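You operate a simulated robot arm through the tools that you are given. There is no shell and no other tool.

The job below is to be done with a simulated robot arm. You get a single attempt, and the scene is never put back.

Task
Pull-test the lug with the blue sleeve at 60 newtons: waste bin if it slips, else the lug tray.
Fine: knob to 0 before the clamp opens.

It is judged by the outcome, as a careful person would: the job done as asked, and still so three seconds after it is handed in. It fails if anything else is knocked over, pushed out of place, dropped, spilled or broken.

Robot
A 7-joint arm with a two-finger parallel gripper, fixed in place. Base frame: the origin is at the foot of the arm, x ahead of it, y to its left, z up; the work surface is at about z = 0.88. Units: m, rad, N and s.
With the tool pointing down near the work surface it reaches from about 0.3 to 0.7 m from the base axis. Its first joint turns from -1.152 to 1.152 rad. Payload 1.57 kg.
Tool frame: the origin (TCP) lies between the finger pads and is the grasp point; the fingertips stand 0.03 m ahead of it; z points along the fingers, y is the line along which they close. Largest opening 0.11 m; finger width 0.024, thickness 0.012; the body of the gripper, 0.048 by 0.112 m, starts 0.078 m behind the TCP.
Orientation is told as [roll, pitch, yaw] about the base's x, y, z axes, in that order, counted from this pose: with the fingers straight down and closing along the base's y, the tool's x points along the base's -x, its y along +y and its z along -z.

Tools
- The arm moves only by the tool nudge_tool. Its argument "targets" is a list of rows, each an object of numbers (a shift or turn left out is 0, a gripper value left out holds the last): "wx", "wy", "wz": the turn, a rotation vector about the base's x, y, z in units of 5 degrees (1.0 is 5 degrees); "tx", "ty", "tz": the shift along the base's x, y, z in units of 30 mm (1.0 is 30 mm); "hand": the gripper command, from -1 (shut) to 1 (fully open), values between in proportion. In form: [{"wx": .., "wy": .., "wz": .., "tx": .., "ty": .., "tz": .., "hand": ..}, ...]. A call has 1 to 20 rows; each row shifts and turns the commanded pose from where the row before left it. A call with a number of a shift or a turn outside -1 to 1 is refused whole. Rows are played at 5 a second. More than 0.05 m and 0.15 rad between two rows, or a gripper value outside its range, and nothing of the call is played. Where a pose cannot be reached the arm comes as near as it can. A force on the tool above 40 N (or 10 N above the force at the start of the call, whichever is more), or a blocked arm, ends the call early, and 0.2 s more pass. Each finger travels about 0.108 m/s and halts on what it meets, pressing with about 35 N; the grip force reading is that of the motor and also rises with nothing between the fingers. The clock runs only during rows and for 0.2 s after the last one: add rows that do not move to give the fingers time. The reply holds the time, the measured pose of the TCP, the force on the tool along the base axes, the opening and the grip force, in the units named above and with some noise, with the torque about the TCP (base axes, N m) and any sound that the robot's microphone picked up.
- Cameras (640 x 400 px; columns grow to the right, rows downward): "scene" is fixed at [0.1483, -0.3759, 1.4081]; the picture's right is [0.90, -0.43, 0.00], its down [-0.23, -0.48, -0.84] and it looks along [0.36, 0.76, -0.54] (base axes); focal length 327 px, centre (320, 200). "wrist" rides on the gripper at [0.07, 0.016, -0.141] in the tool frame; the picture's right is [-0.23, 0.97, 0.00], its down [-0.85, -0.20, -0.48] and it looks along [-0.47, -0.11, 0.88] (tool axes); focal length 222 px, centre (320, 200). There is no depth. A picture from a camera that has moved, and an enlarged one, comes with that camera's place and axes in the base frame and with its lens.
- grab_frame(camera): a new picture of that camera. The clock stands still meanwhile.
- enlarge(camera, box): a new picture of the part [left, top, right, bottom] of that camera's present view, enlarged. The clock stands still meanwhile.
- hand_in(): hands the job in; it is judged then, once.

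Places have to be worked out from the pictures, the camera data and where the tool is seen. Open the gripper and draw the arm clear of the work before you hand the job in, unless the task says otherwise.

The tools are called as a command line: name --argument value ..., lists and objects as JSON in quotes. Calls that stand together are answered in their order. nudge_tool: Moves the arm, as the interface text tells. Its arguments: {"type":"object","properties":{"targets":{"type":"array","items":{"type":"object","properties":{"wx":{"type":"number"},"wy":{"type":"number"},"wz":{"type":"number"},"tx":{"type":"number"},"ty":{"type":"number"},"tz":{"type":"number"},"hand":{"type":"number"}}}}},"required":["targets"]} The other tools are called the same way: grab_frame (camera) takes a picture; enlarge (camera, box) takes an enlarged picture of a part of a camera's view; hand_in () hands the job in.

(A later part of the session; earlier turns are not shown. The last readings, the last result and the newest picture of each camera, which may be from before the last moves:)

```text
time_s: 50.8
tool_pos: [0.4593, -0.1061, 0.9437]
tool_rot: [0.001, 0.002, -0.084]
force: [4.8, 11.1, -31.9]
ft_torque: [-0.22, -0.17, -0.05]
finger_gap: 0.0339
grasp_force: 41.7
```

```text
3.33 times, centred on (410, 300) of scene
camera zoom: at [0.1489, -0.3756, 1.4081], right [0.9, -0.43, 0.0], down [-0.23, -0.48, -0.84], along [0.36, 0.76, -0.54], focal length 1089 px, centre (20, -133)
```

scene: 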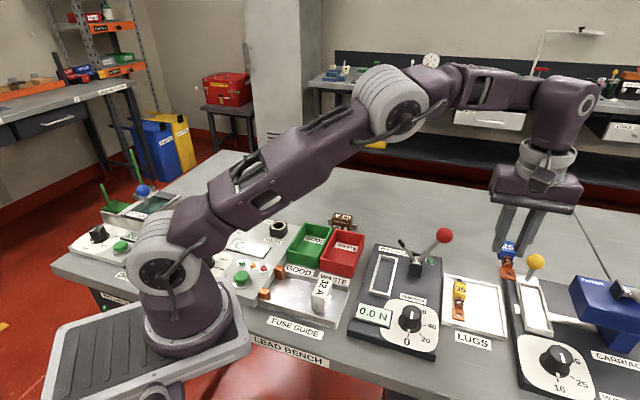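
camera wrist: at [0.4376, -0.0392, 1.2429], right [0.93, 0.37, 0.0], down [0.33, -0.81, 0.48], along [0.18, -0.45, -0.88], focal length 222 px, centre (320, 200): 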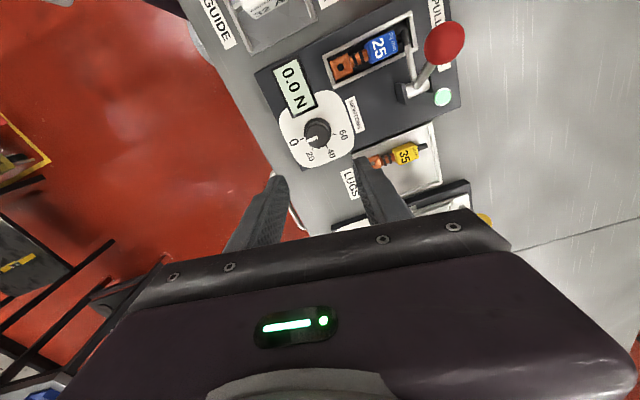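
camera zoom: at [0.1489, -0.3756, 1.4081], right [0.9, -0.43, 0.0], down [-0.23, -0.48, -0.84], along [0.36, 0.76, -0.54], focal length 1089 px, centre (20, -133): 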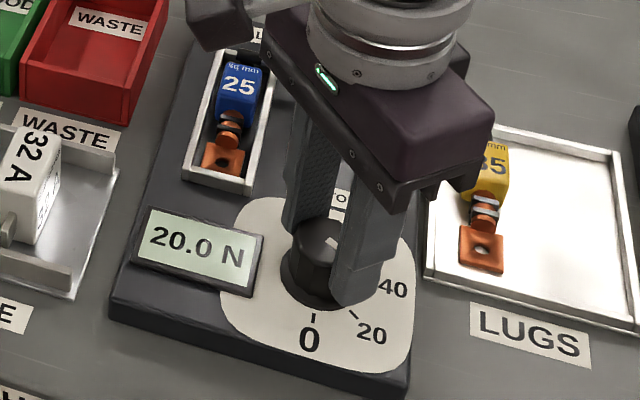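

Readout is still 20.0 N at 60°, consistent with a stepped (10 N) scale and 50° per 20 N. Vertical load drifted to -32 N again, so I'll relieve it and continue turning in shorter bursts.

nudge_tool --targets '[{"tz": -0.015, "ty": 0.005}, {}]'

nudge_tool --targets '[{"wz": 1}, {"wz": 1}, {}]'

enlarge --camera "scene" --box '[350, 240, 470, 360]'

```text
time_s: 51.4
tool_pos: [0.4613, -0.1062, 0.9432]
tool_rot: [0.003, 0.0, -0.087]
force: [5.2, 18.0, -25.9]
ft_torque: [0.03, 0.4, -0.06]
finger_gap: 0.0335
grasp_force: 41.2
```

```text
time_s: 52.2
tool_pos: [0.4616, -0.105, 0.9424]
tool_rot: [-0.001, 0.001, 0.087]
force: [2.5, 28.2, -24.2]
ft_torque: [0.19, -0.65, -0.06]
finger_gap: 0.0337
grasp_force: 41.6
```

```text
3.33 times, centred on (410, 300) of scene
camera zoom: at [0.1488, -0.3752, 1.4083], right [0.9, -0.43, 0.0], down [-0.23, -0.48, -0.84], along [0.36, 0.76, -0.54], focal length 1089 px, centre (20, -133)
```

zoom: 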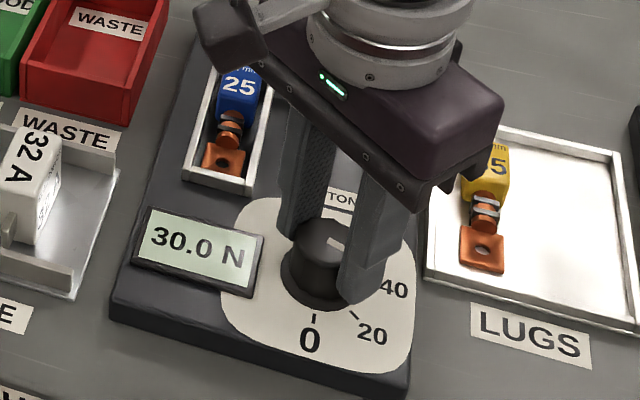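

Now 30.0 N at 70°, as expected for 10 N steps. Side loads have built up to 28/24 N, so I'll release the knob to relax the arm, shift +0.5 mm in y, and regrip.

nudge_tool --targets '[{"hand": -0.2}, {}, {"ty": 0.02}, {}]'

enlarge --camera "wrist" --box '[250, 90, 390, 220]'

enlarge --camera "scene" --box '[350, 240, 470, 360]'

```text
time_s: 53.2
tool_pos: [0.4619, -0.1067, 0.9433]
tool_rot: [0.0, 0.001, 0.087]
force: [-0.8, 0.2, -0.3]
ft_torque: [0.02, -0.01, 0.0]
finger_gap: 0.0441
grasp_force: 0.0
```

```text
3.08 times, centred on (320, 155) of wrist
camera zoom: at [0.3911, -0.0964, 1.0848], right [0.14, 0.99, 0.0], down [0.87, -0.12, 0.48], along [0.47, -0.07, -0.88], focal length 684 px, centre (320, 338)
```

zoom: 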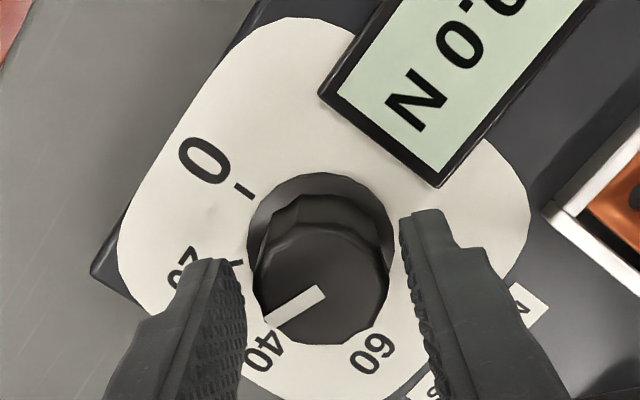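

```text
3.33 times, centred on (410, 300) of scene
camera zoom: at [0.1483, -0.3759, 1.4081], right [0.9, -0.43, 0.0], down [-0.23, -0.48, -0.84], along [0.36, 0.76, -0.54], focal length 1089 px, centre (20, -133)
```

zoom: 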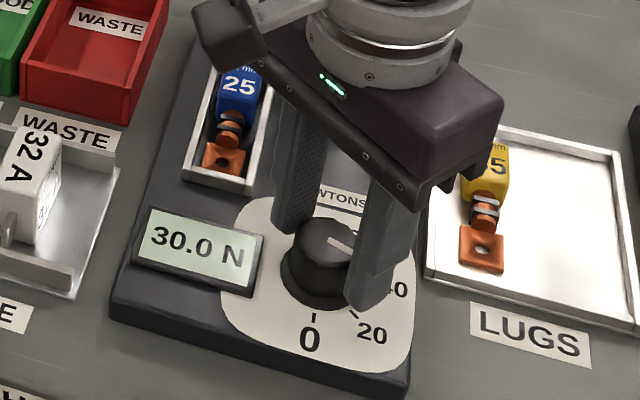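

The readout holds at 30.0 N with the knob released, and the knob is centred between the pads. I'll rotate the open hand back 50° around the knob so the next turn stays well within range, then regrip.

nudge_tool --targets '[{"wz": -1}, {"wz": -1}, {"wz": -1}, {"wz": -1}, {"wz": -1}, {"wz": -1}, {"wz": -1}, {"wz": -1}, {"wz": -1}, {"wz": -1}, {}, {}]'

enlarge --camera "wrist" --box '[250, 90, 390, 220]'

enlarge --camera "scene" --box '[350, 240, 470, 360]'

```text
time_s: 55.8
tool_pos: [0.4618, -0.1063, 0.9431]
tool_rot: [-0.001, 0.0, -0.788]
force: [-0.5, -0.3, 0.4]
ft_torque: [-0.03, 0.0, 0.0]
finger_gap: 0.0441
grasp_force: 0.0
```

```text
3.08 times, centred on (320, 155) of wrist
camera zoom: at [0.4243, -0.0455, 1.0843], right [0.85, 0.53, 0.0], down [0.46, -0.75, 0.48], along [0.25, -0.41, -0.88], focal length 684 px, centre (320, 338)
```

zoom: 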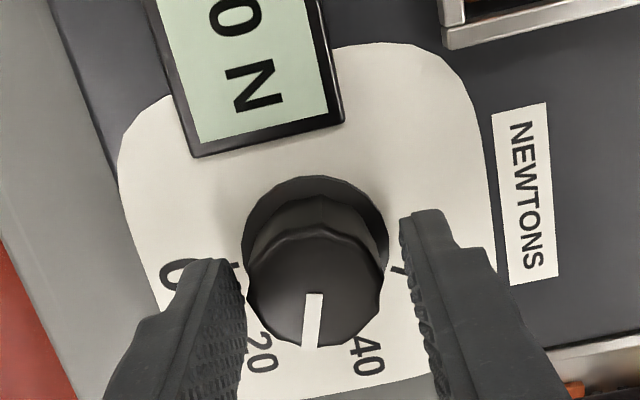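

```text
3.33 times, centred on (410, 300) of scene
camera zoom: at [0.1483, -0.3759, 1.4081], right [0.9, -0.43, 0.0], down [-0.23, -0.48, -0.84], along [0.36, 0.76, -0.54], focal length 1089 px, centre (20, -133)
```

zoom: 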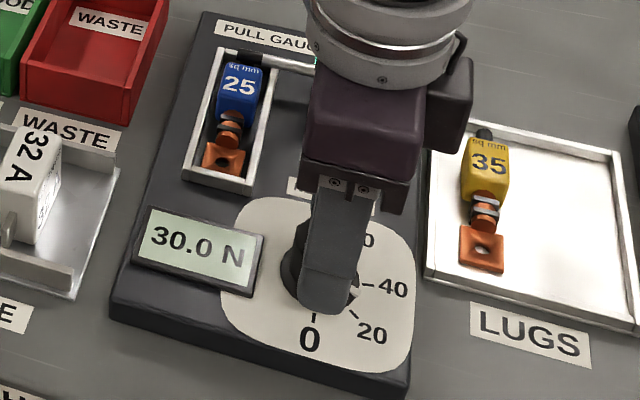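

Comparing the two views, the hand is about 1.5–1.8 mm too far in +x relative to the knob axis. I'll correct that and regrip.

nudge_tool --targets '[{"tx": -0.055}, {}, {"hand": -1}, {}, {}]'

nudge_tool --targets '[{"wz": 1}, {"wz": 1}, {"wz": 1}, {}]'

enlarge --camera "scene" --box '[350, 240, 470, 360]'

```text
time_s: 57.0
tool_pos: [0.4587, -0.106, 0.9441]
tool_rot: [0.0, -0.002, -0.784]
force: [-0.3, -0.9, -0.3]
ft_torque: [-0.1, -0.08, 0.02]
finger_gap: 0.0321
grasp_force: 40.9
```

```text
time_s: 58.0
tool_pos: [0.4595, -0.1071, 0.9427]
tool_rot: [0.001, -0.001, -0.524]
force: [1.6, -6.2, 9.3]
ft_torque: [0.4, 0.74, 0.01]
finger_gap: 0.0323
grasp_force: 41.1
```

```text
3.33 times, centred on (410, 300) of scene
camera zoom: at [0.1482, -0.376, 1.4081], right [0.9, -0.43, 0.0], down [-0.23, -0.48, -0.84], along [0.36, 0.76, -0.54], focal length 1089 px, centre (20, -133)
```

zoom: 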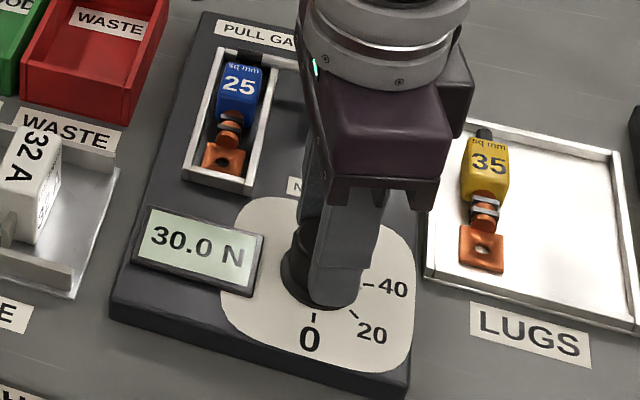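

Loads are small now. At ~85° the reading is still 30.0 N as expected; turning another 15° toward 40.

nudge_tool --targets '[{"wz": 1}, {"wz": 1}, {"wz": 1}, {}]'

enlarge --camera "scene" --box '[350, 240, 470, 360]'

```text
time_s: 59.0
tool_pos: [0.4595, -0.1062, 0.9426]
tool_rot: [0.002, -0.004, -0.261]
force: [-1.0, 2.6, 31.2]
ft_torque: [-0.27, -0.05, -0.03]
finger_gap: 0.0321
grasp_force: 40.8
```

```text
3.33 times, centred on (410, 300) of scene
camera zoom: at [0.1479, -0.3757, 1.4082], right [0.9, -0.43, 0.0], down [-0.23, -0.48, -0.84], along [0.36, 0.76, -0.54], focal length 1089 px, centre (20, -133)
```

zoom: 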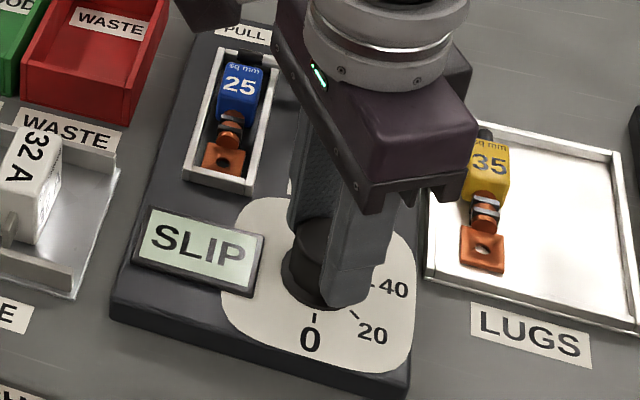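

The display now reads SLIP (at about the 40 N step), so the lug is failing. The task specifies testing at 60 N, so I'll relieve the 31 N vertical load and carry on to the 60 mark to complete the test exactly as asked.

nudge_tool --targets '[{"tz": 0.012}, {}]'

enlarge --camera "wrist" --box '[250, 60, 430, 220]'

enlarge --camera "scene" --box '[360, 240, 420, 310]'

```text
time_s: 59.6
tool_pos: [0.4595, -0.1065, 0.943]
tool_rot: [0.002, -0.002, -0.261]
force: [1.8, 12.2, 23.4]
ft_torque: [0.04, -0.82, -0.02]
finger_gap: 0.0322
grasp_force: 40.7
```

```text
2.50 times, centred on (340, 140) of wrist
camera zoom: at [0.3974, -0.0726, 1.0836], right [0.47, 0.88, 0.0], down [0.77, -0.41, 0.48], along [0.42, -0.23, -0.88], focal length 555 px, centre (270, 350)
```

zoom: 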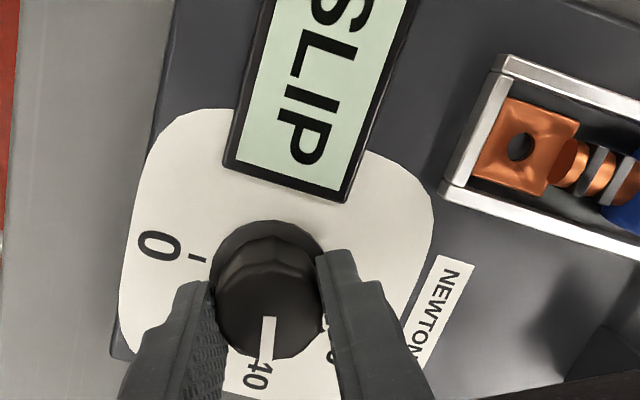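

```text
5.71 times, centred on (390, 275) of scene
camera zoom: at [0.148, -0.3754, 1.4083], right [0.9, -0.43, 0.0], down [-0.23, -0.48, -0.84], along [0.36, 0.76, -0.54], focal length 1867 px, centre (-80, -229)
```

zoom: 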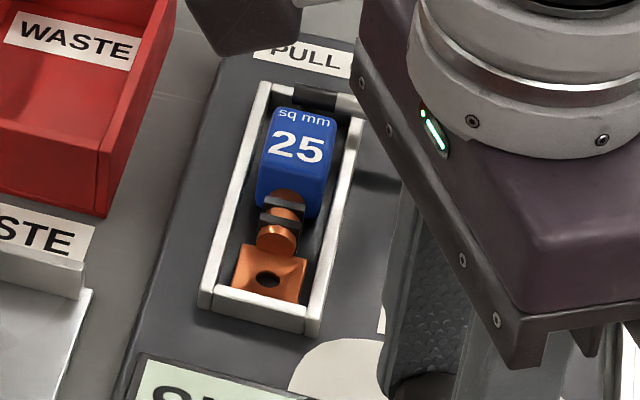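

The pointer sits at 40 with SLIP shown. I'll continue toward 60 in short bursts, easing vertical load as I go.

nudge_tool --targets '[{"tz": 0.008, "ty": 0.004}, {}]'

nudge_tool --targets '[{"wz": 1}, {"wz": 1}, {"wz": 1}, {}]'

enlarge --camera "scene" --box '[350, 240, 470, 360]'

```text
time_s: 60.2
tool_pos: [0.4597, -0.1062, 0.9424]
tool_rot: [0.0, -0.003, -0.262]
force: [11.2, 10.7, 14.1]
ft_torque: [0.42, 0.43, 0.0]
finger_gap: 0.0323
grasp_force: 41.0
```

```text
time_s: 61.2
tool_pos: [0.4604, -0.106, 0.9431]
tool_rot: [-0.001, 0.0, 0.003]
force: [19.9, 16.4, -24.0]
ft_torque: [0.18, -0.58, 0.0]
finger_gap: 0.0324
grasp_force: 40.7
```

```text
3.33 times, centred on (410, 300) of scene
camera zoom: at [0.1492, -0.3755, 1.4081], right [0.9, -0.43, 0.0], down [-0.23, -0.48, -0.84], along [0.36, 0.76, -0.54], focal length 1089 px, centre (20, -133)
```

zoom: 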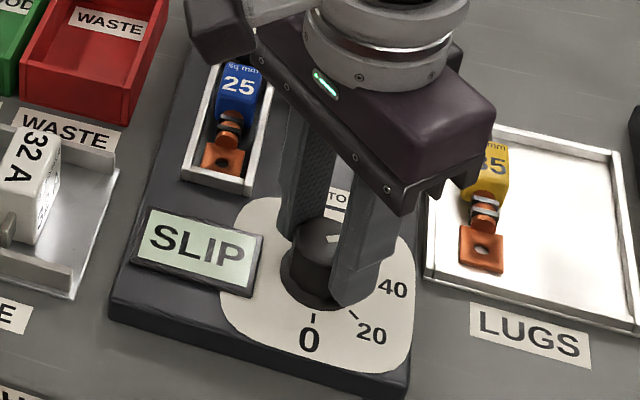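

Loads total about 35 N, so I'll release to relax the arm, check centring, and regrip for the last 35°.

nudge_tool --targets '[{"hand": -0.2}, {}, {}]'

enlarge --camera "wrist" --box '[250, 90, 390, 220]'

enlarge --camera "scene" --box '[350, 240, 470, 360]'

```text
time_s: 62.0
tool_pos: [0.4597, -0.1073, 0.9424]
tool_rot: [0.0, 0.0, -0.002]
force: [0.0, 0.7, -0.3]
ft_torque: [0.0, 0.01, 0.01]
finger_gap: 0.0438
grasp_force: 0.0
```

```text
3.08 times, centred on (320, 155) of wrist
camera zoom: at [0.3902, -0.0909, 1.0846], right [0.23, 0.97, 0.0], down [0.85, -0.2, 0.48], along [0.47, -0.11, -0.88], focal length 684 px, centre (320, 338)
```

zoom: 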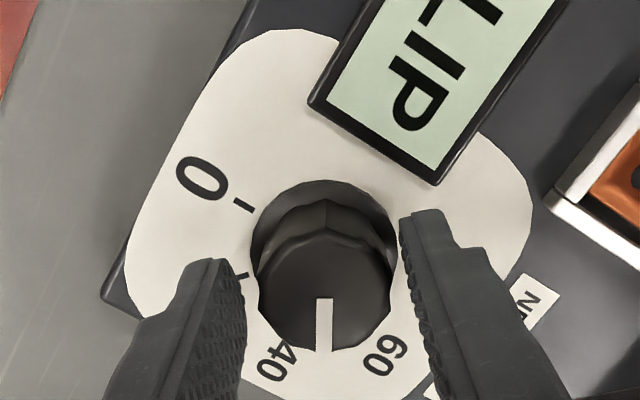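

```text
3.33 times, centred on (410, 300) of scene
camera zoom: at [0.1483, -0.3759, 1.4081], right [0.9, -0.43, 0.0], down [-0.23, -0.48, -0.84], along [0.36, 0.76, -0.54], focal length 1089 px, centre (20, -133)
```

zoom: 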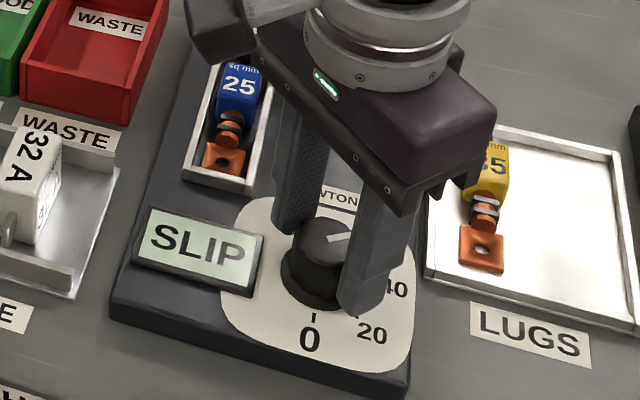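

The pointer is midway between 40 and 60. I'll shift 0.6 mm in +y, regrip, and turn 15° then check.

nudge_tool --targets '[{"ty": 0.018}, {}, {"hand": -1}, {}, {}]'

nudge_tool --targets '[{"wz": 1}, {"wz": 1}, {"wz": 1}, {"wz": 1}, {}]'

enlarge --camera "wrist" --box '[250, 90, 390, 220]'

enlarge --camera "scene" --box '[350, 240, 470, 360]'

```text
time_s: 63.2
tool_pos: [0.46, -0.1063, 0.9425]
tool_rot: [0.001, 0.0, -0.001]
force: [0.7, 7.0, 0.3]
ft_torque: [0.17, 0.06, 0.0]
finger_gap: 0.0325
grasp_force: 40.9
```

```text
time_s: 64.4
tool_pos: [0.4595, -0.1065, 0.9425]
tool_rot: [-0.001, 0.0, 0.35]
force: [-4.7, 4.5, 1.9]
ft_torque: [-0.05, 0.54, 0.03]
finger_gap: 0.0323
grasp_force: 40.7
```

```text
3.08 times, centred on (320, 155) of wrist
camera zoom: at [0.3896, -0.1147, 1.0841], right [-0.12, 0.99, 0.0], down [0.87, 0.11, 0.48], along [0.47, 0.06, -0.88], focal length 684 px, centre (320, 338)
```

zoom: 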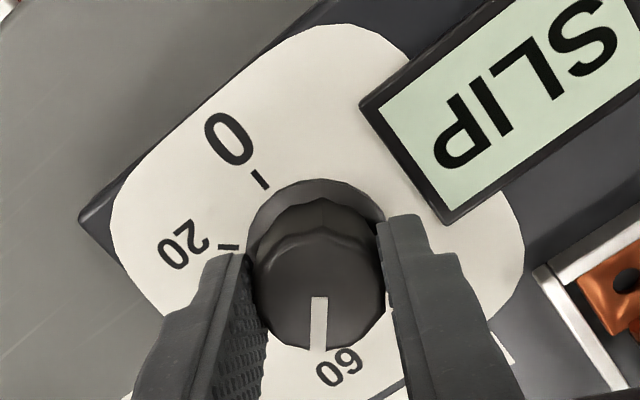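

```text
3.33 times, centred on (410, 300) of scene
camera zoom: at [0.1482, -0.3757, 1.4082], right [0.9, -0.43, 0.0], down [-0.23, -0.48, -0.84], along [0.36, 0.76, -0.54], focal length 1089 px, centre (20, -133)
```

zoom: 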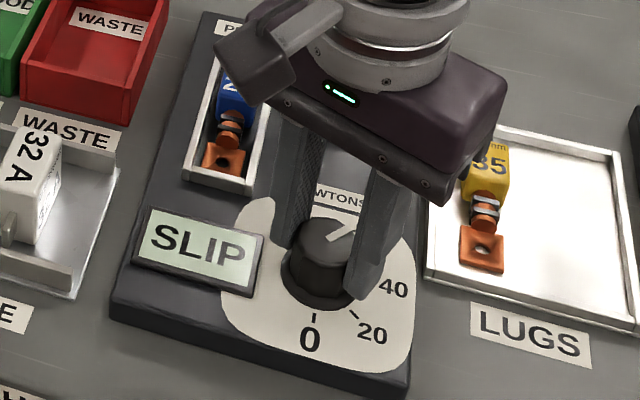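

Loads are low and the pointer is nearly at 60. Turning the last 15°.

nudge_tool --targets '[{"wz": 1}, {"wz": 1}, {"wz": 1}, {}]'

enlarge --camera "wrist" --box '[250, 90, 390, 220]'

enlarge --camera "scene" --box '[350, 240, 470, 360]'

```text
time_s: 65.4
tool_pos: [0.4615, -0.1066, 0.9428]
tool_rot: [-0.002, -0.002, 0.612]
force: [-1.0, 5.0, 0.5]
ft_torque: [0.54, -0.49, -0.88]
finger_gap: 0.0322
grasp_force: 40.7
```

```text
3.08 times, centred on (320, 155) of wrist
camera zoom: at [0.3941, -0.1325, 1.084], right [-0.37, 0.93, 0.0], down [0.81, 0.33, 0.48], along [0.45, 0.18, -0.88], focal length 684 px, centre (320, 338)
```

zoom: 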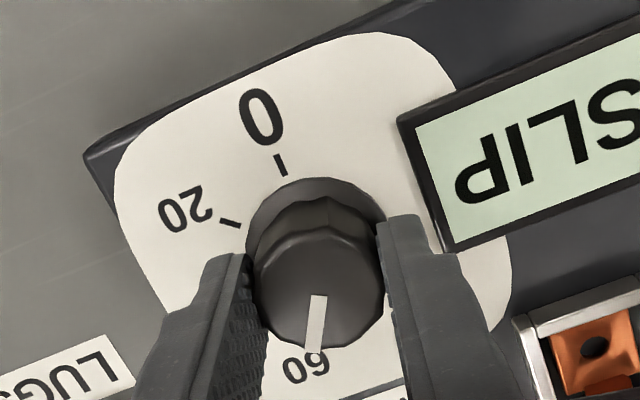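

```text
3.33 times, centred on (410, 300) of scene
camera zoom: at [0.1483, -0.3757, 1.4082], right [0.9, -0.43, 0.0], down [-0.23, -0.48, -0.84], along [0.36, 0.76, -0.54], focal length 1089 px, centre (20, -133)
```

zoom: 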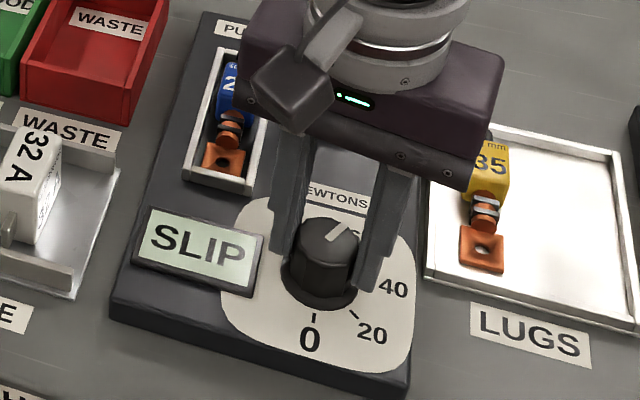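

Yaw torque shows the knob at its end stop at 60, and the display reads SLIP: the lug fails and goes to the waste bin. Now I'll turn the knob back to 0 before touching the clamp, in bursts of 20°.

nudge_tool --targets '[{"wz": -1}, {"wz": -1}, {"wz": -1}, {"wz": -1}, {}]'

nudge_tool --targets '[{"wz": -1}, {"wz": -1}, {"wz": -1}, {}]'

enlarge --camera "wrist" --box '[250, 90, 390, 220]'

enlarge --camera "scene" --box '[350, 240, 470, 360]'

```text
time_s: 66.6
tool_pos: [0.4609, -0.1061, 0.943]
tool_rot: [-0.001, -0.003, 0.261]
force: [4.2, -1.4, 18.4]
ft_torque: [-0.1, 0.78, 0.01]
finger_gap: 0.0323
grasp_force: 40.6
```

```text
time_s: 67.6
tool_pos: [0.4602, -0.1061, 0.9431]
tool_rot: [-0.001, -0.002, -0.001]
force: [2.7, -4.1, 16.5]
ft_torque: [0.0, -1.04, -0.01]
finger_gap: 0.032
grasp_force: 40.1
```

```text
3.08 times, centred on (320, 155) of wrist
camera zoom: at [0.3909, -0.0897, 1.0839], right [0.23, 0.97, 0.0], down [0.85, -0.2, 0.48], along [0.47, -0.11, -0.88], focal length 684 px, centre (320, 338)
```

zoom: 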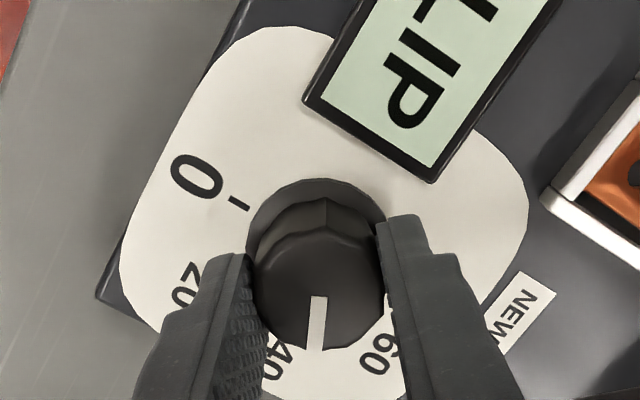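

```text
3.33 times, centred on (410, 300) of scene
camera zoom: at [0.1481, -0.3759, 1.4082], right [0.9, -0.43, 0.0], down [-0.23, -0.48, -0.84], along [0.36, 0.76, -0.54], focal length 1089 px, centre (20, -133)
```

zoom: 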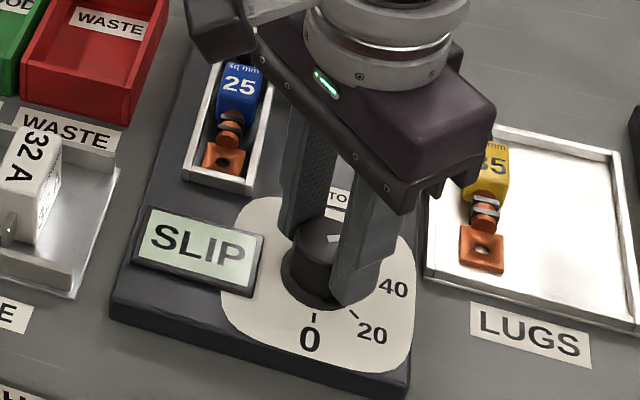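

The knob is following back (now between 40 and 60) with modest loads. Continuing toward 0 in short bursts.

nudge_tool --targets '[{"wz": -1}, {"wz": -1}, {"wz": -1}, {}]'

nudge_tool --targets '[{"wz": -1}, {"wz": -1}, {"wz": -1}, {}]'

enlarge --camera "scene" --box '[350, 240, 470, 360]'

```text
time_s: 68.6
tool_pos: [0.4599, -0.1068, 0.9421]
tool_rot: [0.001, -0.002, -0.264]
force: [6.9, -12.4, 6.4]
ft_torque: [-0.59, -1.19, 0.01]
finger_gap: 0.0323
grasp_force: 40.3
```

```text
time_s: 69.6
tool_pos: [0.4593, -0.1068, 0.9419]
tool_rot: [0.0, -0.002, -0.526]
force: [10.8, -16.8, 4.5]
ft_torque: [-0.7, -1.01, -0.02]
finger_gap: 0.0323
grasp_force: 41.0
```

```text
3.33 times, centred on (410, 300) of scene
camera zoom: at [0.1485, -0.3763, 1.408], right [0.9, -0.43, 0.0], down [-0.23, -0.48, -0.84], along [0.36, 0.76, -0.54], focal length 1089 px, centre (20, -133)
```

zoom: 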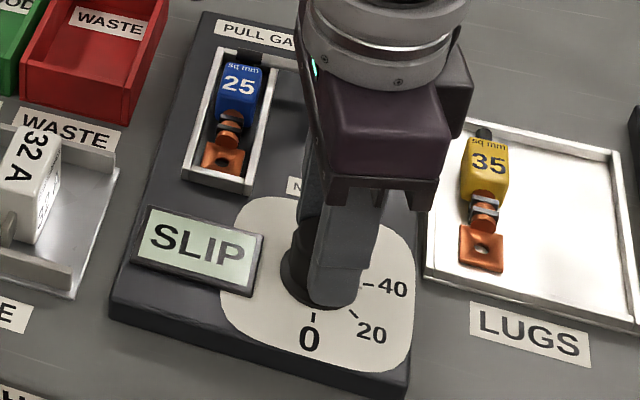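

Side load is about 20 N but stable. I'll turn 15° more, then release to relax, rotate the open hand forward, and regrip for the remainder.

nudge_tool --targets '[{"wz": -1}, {"wz": -1}, {"wz": -1}, {}]'

nudge_tool --targets '[{"hand": -0.2}, {}, {}]'

enlarge --camera "wrist" --box '[250, 90, 390, 220]'

enlarge --camera "scene" --box '[350, 240, 470, 360]'

```text
time_s: 70.6
tool_pos: [0.4598, -0.1065, 0.943]
tool_rot: [0.0, 0.001, -0.785]
force: [10.2, -11.3, -6.7]
ft_torque: [-0.06, -0.05, 0.02]
finger_gap: 0.0324
grasp_force: 40.9
```

```text
time_s: 71.4
tool_pos: [0.4597, -0.1067, 0.9434]
tool_rot: [0.001, -0.001, -0.786]
force: [0.1, 0.2, 0.3]
ft_torque: [-0.01, -0.02, 0.02]
finger_gap: 0.044
grasp_force: 0.3
```

```text
3.08 times, centred on (320, 155) of wrist
camera zoom: at [0.4227, -0.0454, 1.0845], right [0.85, 0.53, 0.0], down [0.46, -0.75, 0.48], along [0.25, -0.41, -0.88], focal length 684 px, centre (320, 338)
```

zoom: 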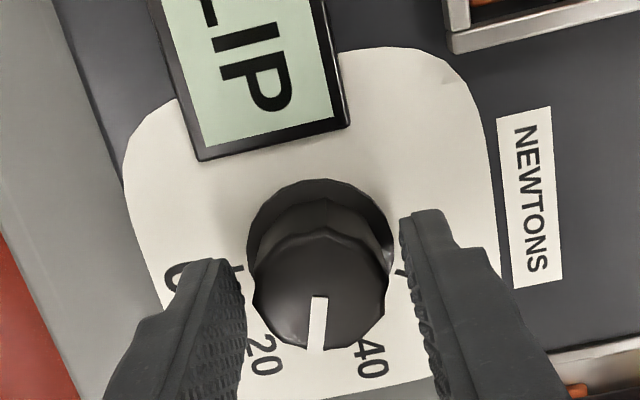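

```text
3.33 times, centred on (410, 300) of scene
camera zoom: at [0.1483, -0.3759, 1.4081], right [0.9, -0.43, 0.0], down [-0.23, -0.48, -0.84], along [0.36, 0.76, -0.54], focal length 1089 px, centre (20, -133)
```

zoom: 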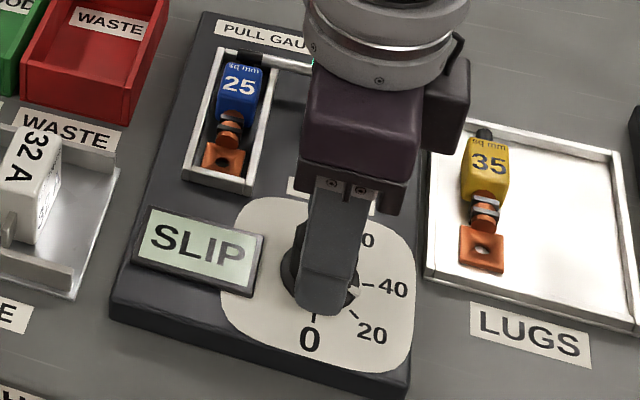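

The pointer is between 20 and 40 (about 28). I'll rotate the open hand +50° (to the same yaw that was clear before) and regrip.

nudge_tool --targets '[{"wz": 1}, {"wz": 1}, {"wz": 1}, {"wz": 1}, {"wz": 1}, {"wz": 1}, {"wz": 1}, {"wz": 1}, {"wz": 1}, {"wz": 1}, {}, {"hand": -1}, {}, {}, {}]'

nudge_tool --targets '[{"wz": -1}, {"wz": -1}, {"wz": -1}, {"wz": -1}, {}]'

enlarge --camera "wrist" --box '[250, 90, 390, 220]'

enlarge --camera "scene" --box '[350, 240, 470, 360]'

```text
time_s: 74.6
tool_pos: [0.4596, -0.1064, 0.944]
tool_rot: [0.0, 0.001, 0.087]
force: [-1.2, 5.7, 2.6]
ft_torque: [-0.21, 0.03, 0.01]
finger_gap: 0.0336
grasp_force: 41.7
```

```text
time_s: 75.8
tool_pos: [0.4603, -0.1059, 0.9423]
tool_rot: [0.001, -0.001, -0.265]
force: [-1.1, 14.2, 13.7]
ft_torque: [-0.05, -0.25, -0.07]
finger_gap: 0.0335
grasp_force: 41.4
```

```text
3.08 times, centred on (320, 155) of wrist
camera zoom: at [0.3972, -0.0723, 1.0842], right [0.47, 0.88, 0.0], down [0.77, -0.41, 0.48], along [0.42, -0.23, -0.88], focal length 684 px, centre (320, 338)
```

zoom: 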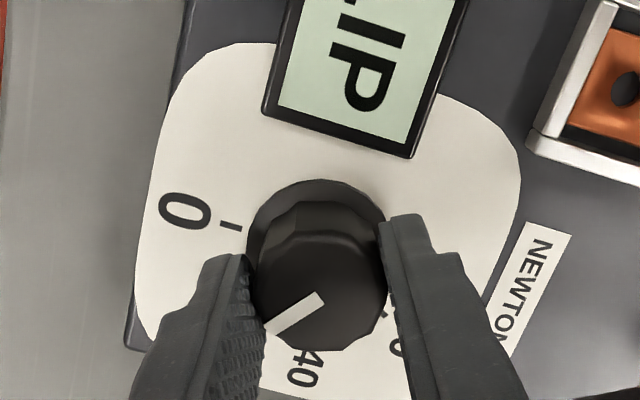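

```text
3.33 times, centred on (410, 300) of scene
camera zoom: at [0.1481, -0.3754, 1.4083], right [0.9, -0.43, 0.0], down [-0.23, -0.48, -0.84], along [0.36, 0.76, -0.54], focal length 1089 px, centre (20, -133)
```

zoom: 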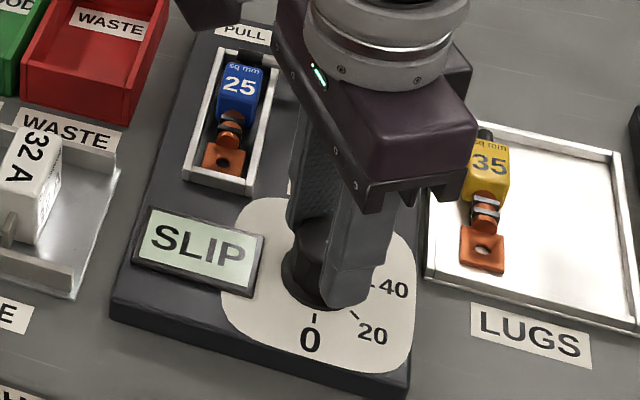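

Pointer has come back to about 20. Continuing the remaining ~50° down to the zero mark.

nudge_tool --targets '[{"wz": -1}, {"wz": -1}, {"wz": -1}, {"wz": -1}, {}]'

nudge_tool --targets '[{"wz": -1}, {"wz": -1}, {"wz": -1}, {"wz": -1}, {}]'

enlarge --camera "wrist" --box '[250, 90, 390, 220]'

enlarge --camera "scene" --box '[350, 240, 470, 360]'

```text
time_s: 77.0
tool_pos: [0.4592, -0.106, 0.9424]
tool_rot: [-0.002, -0.003, -0.612]
force: [5.9, 6.7, -1.3]
ft_torque: [0.37, -0.55, -0.04]
finger_gap: 0.0336
grasp_force: 41.6
```

```text
time_s: 78.2
tool_pos: [0.4602, -0.1067, 0.9422]
tool_rot: [0.001, 0.0, -0.962]
force: [3.1, 6.8, 11.2]
ft_torque: [1.02, 0.12, -0.04]
finger_gap: 0.034
grasp_force: 41.7
```

```text
3.08 times, centred on (320, 155) of wrist
camera zoom: at [0.4339, -0.0396, 1.0842], right [0.93, 0.37, 0.0], down [0.33, -0.82, 0.48], along [0.18, -0.45, -0.88], focal length 684 px, centre (320, 338)
```

zoom: 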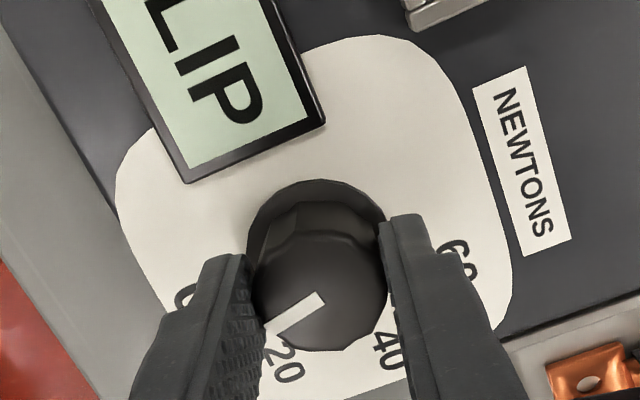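

```text
3.33 times, centred on (410, 300) of scene
camera zoom: at [0.1482, -0.3757, 1.4082], right [0.9, -0.43, 0.0], down [-0.23, -0.48, -0.84], along [0.36, 0.76, -0.54], focal length 1089 px, centre (20, -133)
```

zoom: 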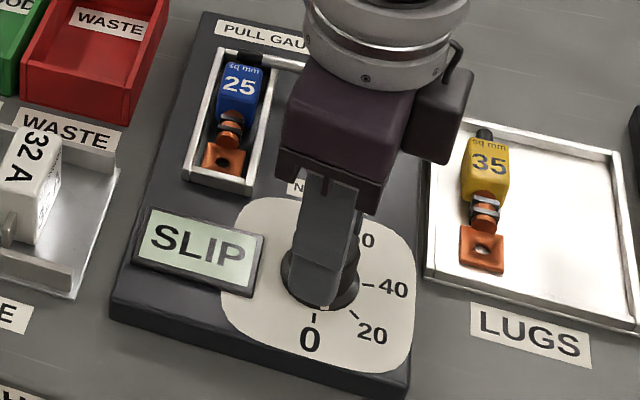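

About 10° remain. Two more steps should bring it to zero; I'll then check the pointer and torque.

nudge_tool --targets '[{"wz": -1}, {"wz": -1}, {}]'

nudge_tool --targets '[{"wz": -0.5}, {}]'

enlarge --camera "wrist" --box '[250, 90, 390, 220]'

enlarge --camera "scene" --box '[350, 240, 470, 360]'

```text
time_s: 79.0
tool_pos: [0.46, -0.1064, 0.9423]
tool_rot: [0.0, 0.0, -1.134]
force: [-3.4, 13.0, 15.4]
ft_torque: [-0.02, -0.35, -0.05]
finger_gap: 0.0335
grasp_force: 41.7
```

```text
time_s: 79.6
tool_pos: [0.4597, -0.1068, 0.9428]
tool_rot: [-0.001, 0.0, -1.178]
force: [0.3, 9.3, 0.0]
ft_torque: [0.59, -0.39, 0.24]
finger_gap: 0.0334
grasp_force: 41.3
```

```text
3.08 times, centred on (320, 155) of wrist
camera zoom: at [0.4489, -0.0356, 1.0842], right [0.99, 0.16, 0.0], down [0.14, -0.87, 0.48], along [0.08, -0.47, -0.88], focal length 684 px, centre (320, 338)
```

zoom: 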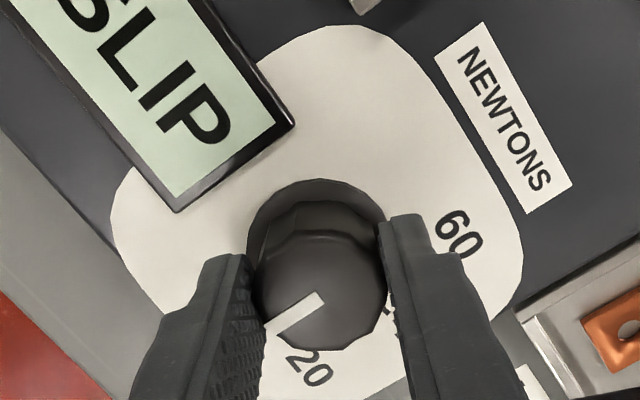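

```text
3.33 times, centred on (410, 300) of scene
camera zoom: at [0.1483, -0.3756, 1.4082], right [0.9, -0.43, 0.0], down [-0.23, -0.48, -0.84], along [0.36, 0.76, -0.54], focal length 1089 px, centre (20, -133)
```

zoom: 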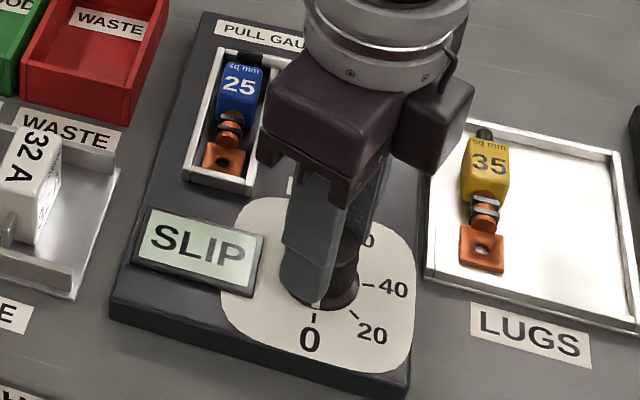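

A restoring torque has appeared (+0.24), consistent with the zero end stop. I'll release and lift clear to read the pointer.

nudge_tool --targets '[{"hand": -0.2}, {}, {"tz": 0.8}, {"tz": 0.8}, {"tz": 0.9}, {"tz": 0.9}, {"tz": 0.9}, {"tz": 0.9}, {}]'

enlarge --camera "wrist" --box '[250, 60, 410, 200]'

enlarge --camera "scene" --box '[345, 205, 465, 360]'

```text
time_s: 81.6
tool_pos: [0.4586, -0.105, 1.0979]
tool_rot: [0.0, -0.001, -1.178]
force: [-0.1, 0.2, -0.2]
ft_torque: [-0.01, 0.02, -0.01]
finger_gap: 0.0438
grasp_force: 0.0
```

```text
2.86 times, centred on (330, 130) of wrist
camera zoom: at [0.4489, -0.0348, 1.2394], right [0.99, 0.16, 0.0], down [0.14, -0.87, 0.48], along [0.08, -0.47, -0.88], focal length 635 px, centre (291, 400)
```

zoom: 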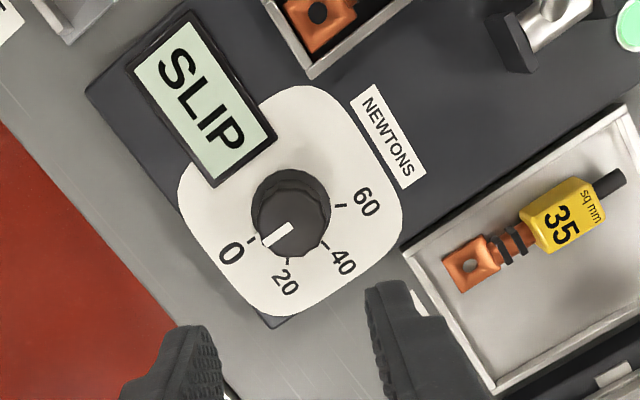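

```text
2.58 times, centred on (405, 282) of scene
camera zoom: at [0.1483, -0.3759, 1.4081], right [0.9, -0.43, 0.0], down [-0.23, -0.48, -0.84], along [0.36, 0.76, -0.54], focal length 843 px, centre (101, -13)
```

zoom: 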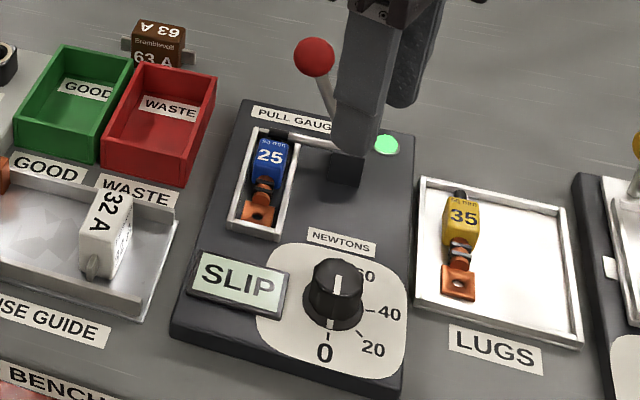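

The pointer appears back at 0 with SLIP latched on the display. I'll zoom in to confirm it's exactly on the zero tick, and check the lever ball's position.

enlarge --camera "scene" --box '[370, 290, 450, 350]'

enlarge --camera "scene" --box '[370, 210, 460, 300]'

```text
6.67 times, centred on (410, 320) of scene
camera zoom: at [0.1483, -0.3759, 1.4081], right [0.9, -0.43, 0.0], down [-0.23, -0.48, -0.84], along [0.36, 0.76, -0.54], focal length 2178 px, centre (-280, -600)
```

zoom: 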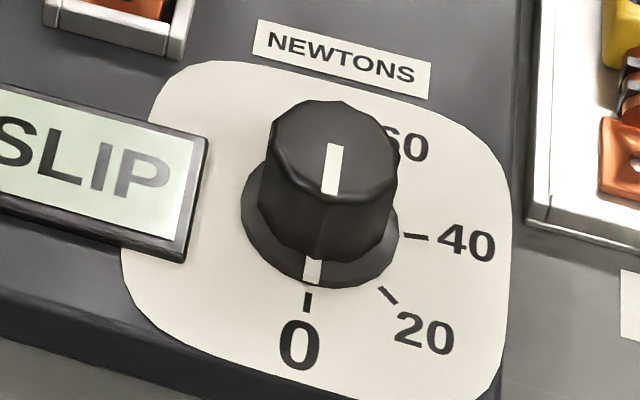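

```text
4.44 times, centred on (415, 255) of scene
camera zoom: at [0.1483, -0.3759, 1.4081], right [0.9, -0.43, 0.0], down [-0.23, -0.48, -0.84], along [0.36, 0.76, -0.54], focal length 1452 px, centre (-102, -44)
```

zoom: 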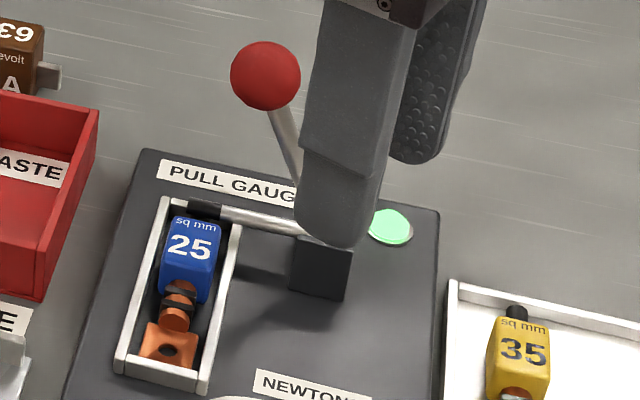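

The knob is exactly on 0. Now the clamp: the ball is at about (u 0.389, r 0.353, z 1.011). I'll go above it with the tool turned back to 45° and fingers 55 mm apart.

nudge_tool --targets '[{"wz": 1, "hand": 0.0}, {"wz": 1}, {"wz": 1}, {"wz": 1, "tx": 0.12, "ty": 0.24}, {"wz": 1, "tx": 0.12, "ty": 0.24}, {"wz": 1, "tx": 0.12, "ty": 0.24}, {"wz": 1, "tx": 0.12, "ty": 0.24}, {"wz": 1, "tx": 0.12, "ty": 0.24}, {"wz": 1, "tx": 0.12, "ty": 0.24}, {"wz": 1, "tx": 0.12, "ty": 0.24}, {"wz": 1, "tx": 0.12, "ty": 0.24}, {"wz": 1, "tx": 0.12, "ty": 0.24}, {"wz": 1, "tx": 0.12, "ty": 0.24}, {"wz": 1, "tx": 0.12, "ty": 0.24}, {"wz": 1, "tx": 0.12, "ty": 0.24}, {"wz": 1, "tx": 0.12, "ty": 0.24}, {"wz": 1, "tx": 0.12, "ty": 0.24}, {"wz": 1, "tx": 0.12, "ty": 0.24}, {"wz": 1, "tx": 0.12, "ty": 0.24}, {"wz": 1, "tx": 0.12, "ty": 0.24}]'

nudge_tool --targets '[{"wz": 1, "tx": 0.1, "ty": 0.12}, {"wz": 1, "tx": 0.09, "ty": 0.12}, {"wz": 0.5}, {}, {}]'

enlarge --camera "wrist" --box '[240, 120, 400, 240]'

enlarge --camera "scene" --box '[345, 170, 465, 290]'

```text
time_s: 85.8
tool_pos: [0.5207, 0.0172, 1.0998]
tool_rot: [0.0, 0.001, 0.568]
force: [-0.7, -0.7, -0.7]
ft_torque: [0.01, 0.0, -0.01]
finger_gap: 0.0551
grasp_force: 0.0
```

```text
time_s: 87.0
tool_pos: [0.5271, 0.0233, 1.0996]
tool_rot: [0.001, 0.001, 0.785]
force: [0.0, -0.8, 0.8]
ft_torque: [0.0, 0.01, 0.01]
finger_gap: 0.055
grasp_force: 0.1
```

```text
3.33 times, centred on (320, 180) of wrist
camera zoom: at [0.4666, -0.0135, 1.2409], right [-0.53, 0.85, 0.0], down [0.75, 0.46, 0.48], along [0.41, 0.25, -0.88], focal length 740 px, centre (320, 267)
```

zoom: 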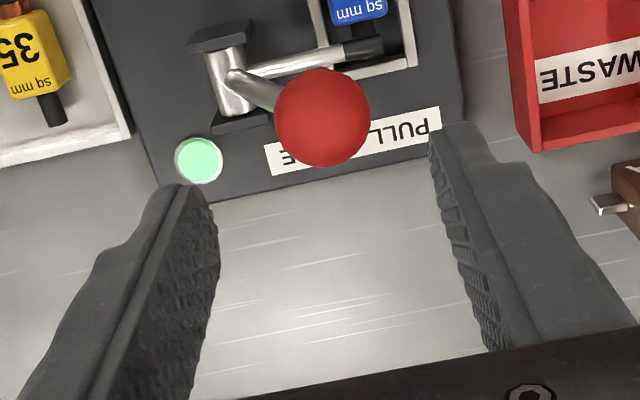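

```text
3.33 times, centred on (405, 230) of scene
camera zoom: at [0.1483, -0.3759, 1.4081], right [0.9, -0.43, 0.0], down [-0.23, -0.48, -0.84], along [0.36, 0.76, -0.54], focal length 1089 px, centre (37, 100)
```

zoom: 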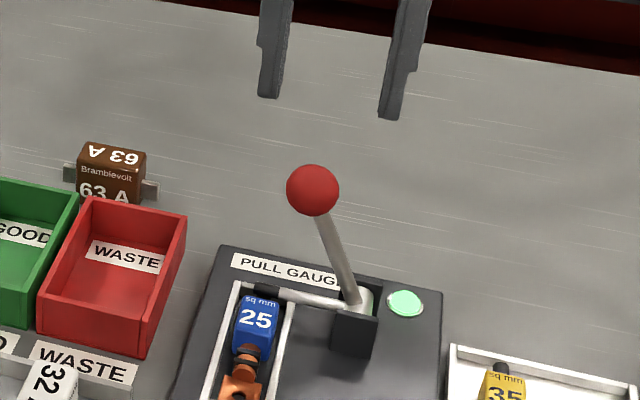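

Ball is centred between the fingers again. I'll lower around it and then push the lever back to the right (+r) to open the clamp.

nudge_tool --targets '[{"tz": -0.9}, {"tz": -0.9}, {"tz": -0.77}, {}, {"tx": 0.25, "ty": -0.25}, {"tx": 0.25, "ty": -0.25}, {"tx": 0.25, "ty": -0.25}, {"tx": 0.25, "ty": -0.25}, {}]'

enlarge --camera "wrist" --box '[240, 120, 400, 240]'

enlarge --camera "scene" --box '[365, 200, 465, 300]'

```text
time_s: 89.0
tool_pos: [0.5563, -0.0059, 1.0215]
tool_rot: [0.0, 0.0, 0.785]
force: [-0.2, 0.0, 0.5]
ft_torque: [0.01, 0.03, 0.03]
finger_gap: 0.0551
grasp_force: 0.7
```

```text
3.33 times, centred on (320, 180) of wrist
camera zoom: at [0.4967, -0.0442, 1.1625], right [-0.53, 0.85, 0.0], down [0.75, 0.46, 0.48], along [0.41, 0.25, -0.88], focal length 740 px, centre (320, 267)
```

zoom: 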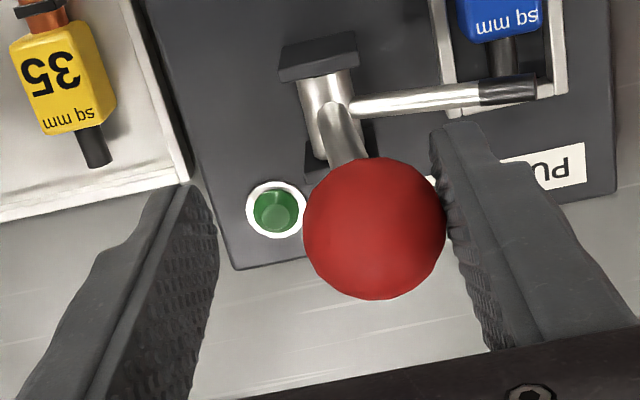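

```text
4.00 times, centred on (415, 250) of scene
camera zoom: at [0.1483, -0.3759, 1.4081], right [0.9, -0.43, 0.0], down [-0.23, -0.48, -0.84], along [0.36, 0.76, -0.54], focal length 1307 px, centre (-60, 0)
```

zoom: 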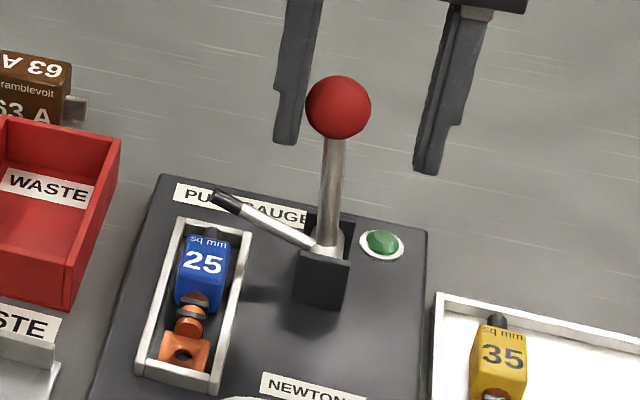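

The lamp went out and the presser is lifting. I'll keep pushing until the lever is fully over to its open position.

nudge_tool --targets '[{"tx": 0.25, "ty": -0.25}, {"tx": 0.25, "ty": -0.25}, {"tx": 0.25, "ty": -0.25}, {"tx": 0.2, "ty": -0.2}, {}, {}]'

enlarge --camera "wrist" --box '[240, 120, 400, 240]'

enlarge --camera "scene" --box '[365, 200, 465, 300]'

```text
time_s: 90.4
tool_pos: [0.5841, -0.035, 1.0229]
tool_rot: [0.001, 0.001, 0.785]
force: [0.3, 0.4, 0.4]
ft_torque: [0.01, 0.01, -0.03]
finger_gap: 0.0552
grasp_force: 0.1
```

```text
3.33 times, centred on (320, 180) of wrist
camera zoom: at [0.525, -0.0736, 1.1637], right [-0.53, 0.85, 0.0], down [0.75, 0.46, 0.48], along [0.41, 0.25, -0.88], focal length 740 px, centre (320, 267)
```

zoom: 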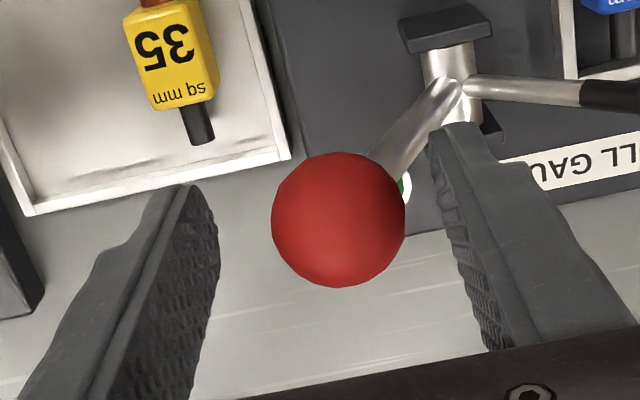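

```text
4.00 times, centred on (415, 250) of scene
camera zoom: at [0.1483, -0.3759, 1.4081], right [0.9, -0.43, 0.0], down [-0.23, -0.48, -0.84], along [0.36, 0.76, -0.54], focal length 1307 px, centre (-60, 0)
```

zoom: 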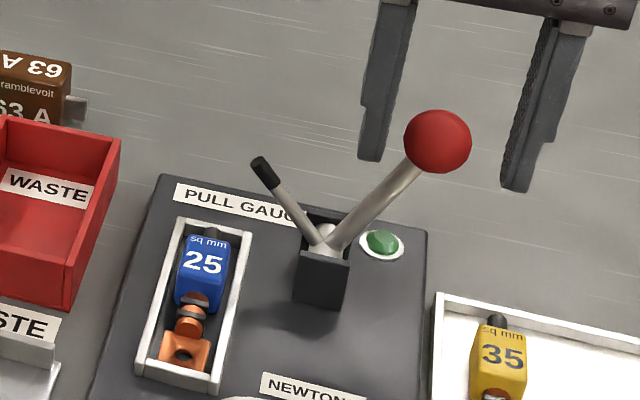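

The clamp is fully open. I'll raise clear and move back above the lug in the nest.

nudge_tool --targets '[{"tz": 0.85}, {"tz": 0.85}, {"tz": 0.9}, {"tx": -0.79, "ty": 0.417, "hand": -0.1}, {"tx": -0.79, "ty": 0.417}, {"tx": -0.79, "ty": 0.417}, {"tx": -0.79, "ty": 0.417}, {"tz": -0.8}, {"tz": -0.8}, {}, {}]'

enlarge --camera "wrist" --box '[240, 70, 400, 230]'

enlarge --camera "scene" --box '[360, 200, 460, 310]'

```text
time_s: 92.8
tool_pos: [0.4904, 0.0144, 1.0531]
tool_rot: [0.002, 0.0, 0.786]
force: [0.3, 0.6, -0.2]
ft_torque: [-0.03, 0.02, -0.02]
finger_gap: 0.0495
grasp_force: 0.0
```

```text
2.50 times, centred on (320, 150) of wrist
camera zoom: at [0.4305, -0.0228, 1.1938], right [-0.53, 0.85, 0.0], down [0.75, 0.46, 0.48], along [0.41, 0.25, -0.88], focal length 555 px, centre (320, 325)
```

zoom: 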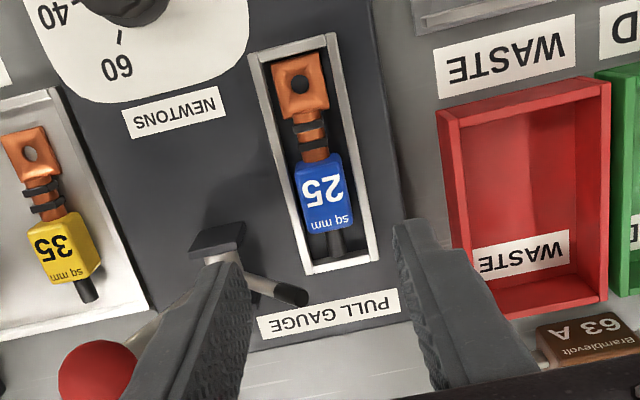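

```text
3.64 times, centred on (410, 255) of scene
camera zoom: at [0.1483, -0.3759, 1.4081], right [0.9, -0.43, 0.0], down [-0.23, -0.48, -0.84], along [0.36, 0.76, -0.54], focal length 1188 px, centre (-7, 0)
```

zoom: 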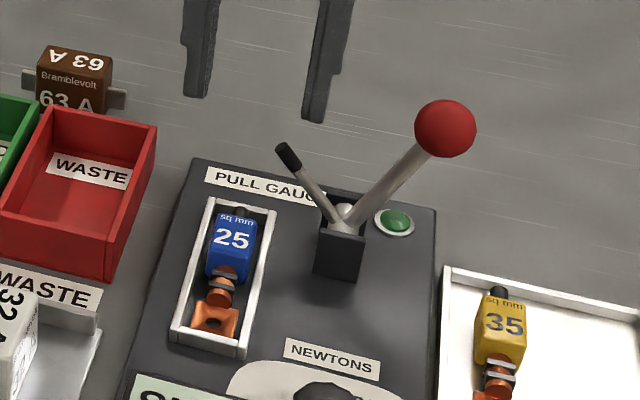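

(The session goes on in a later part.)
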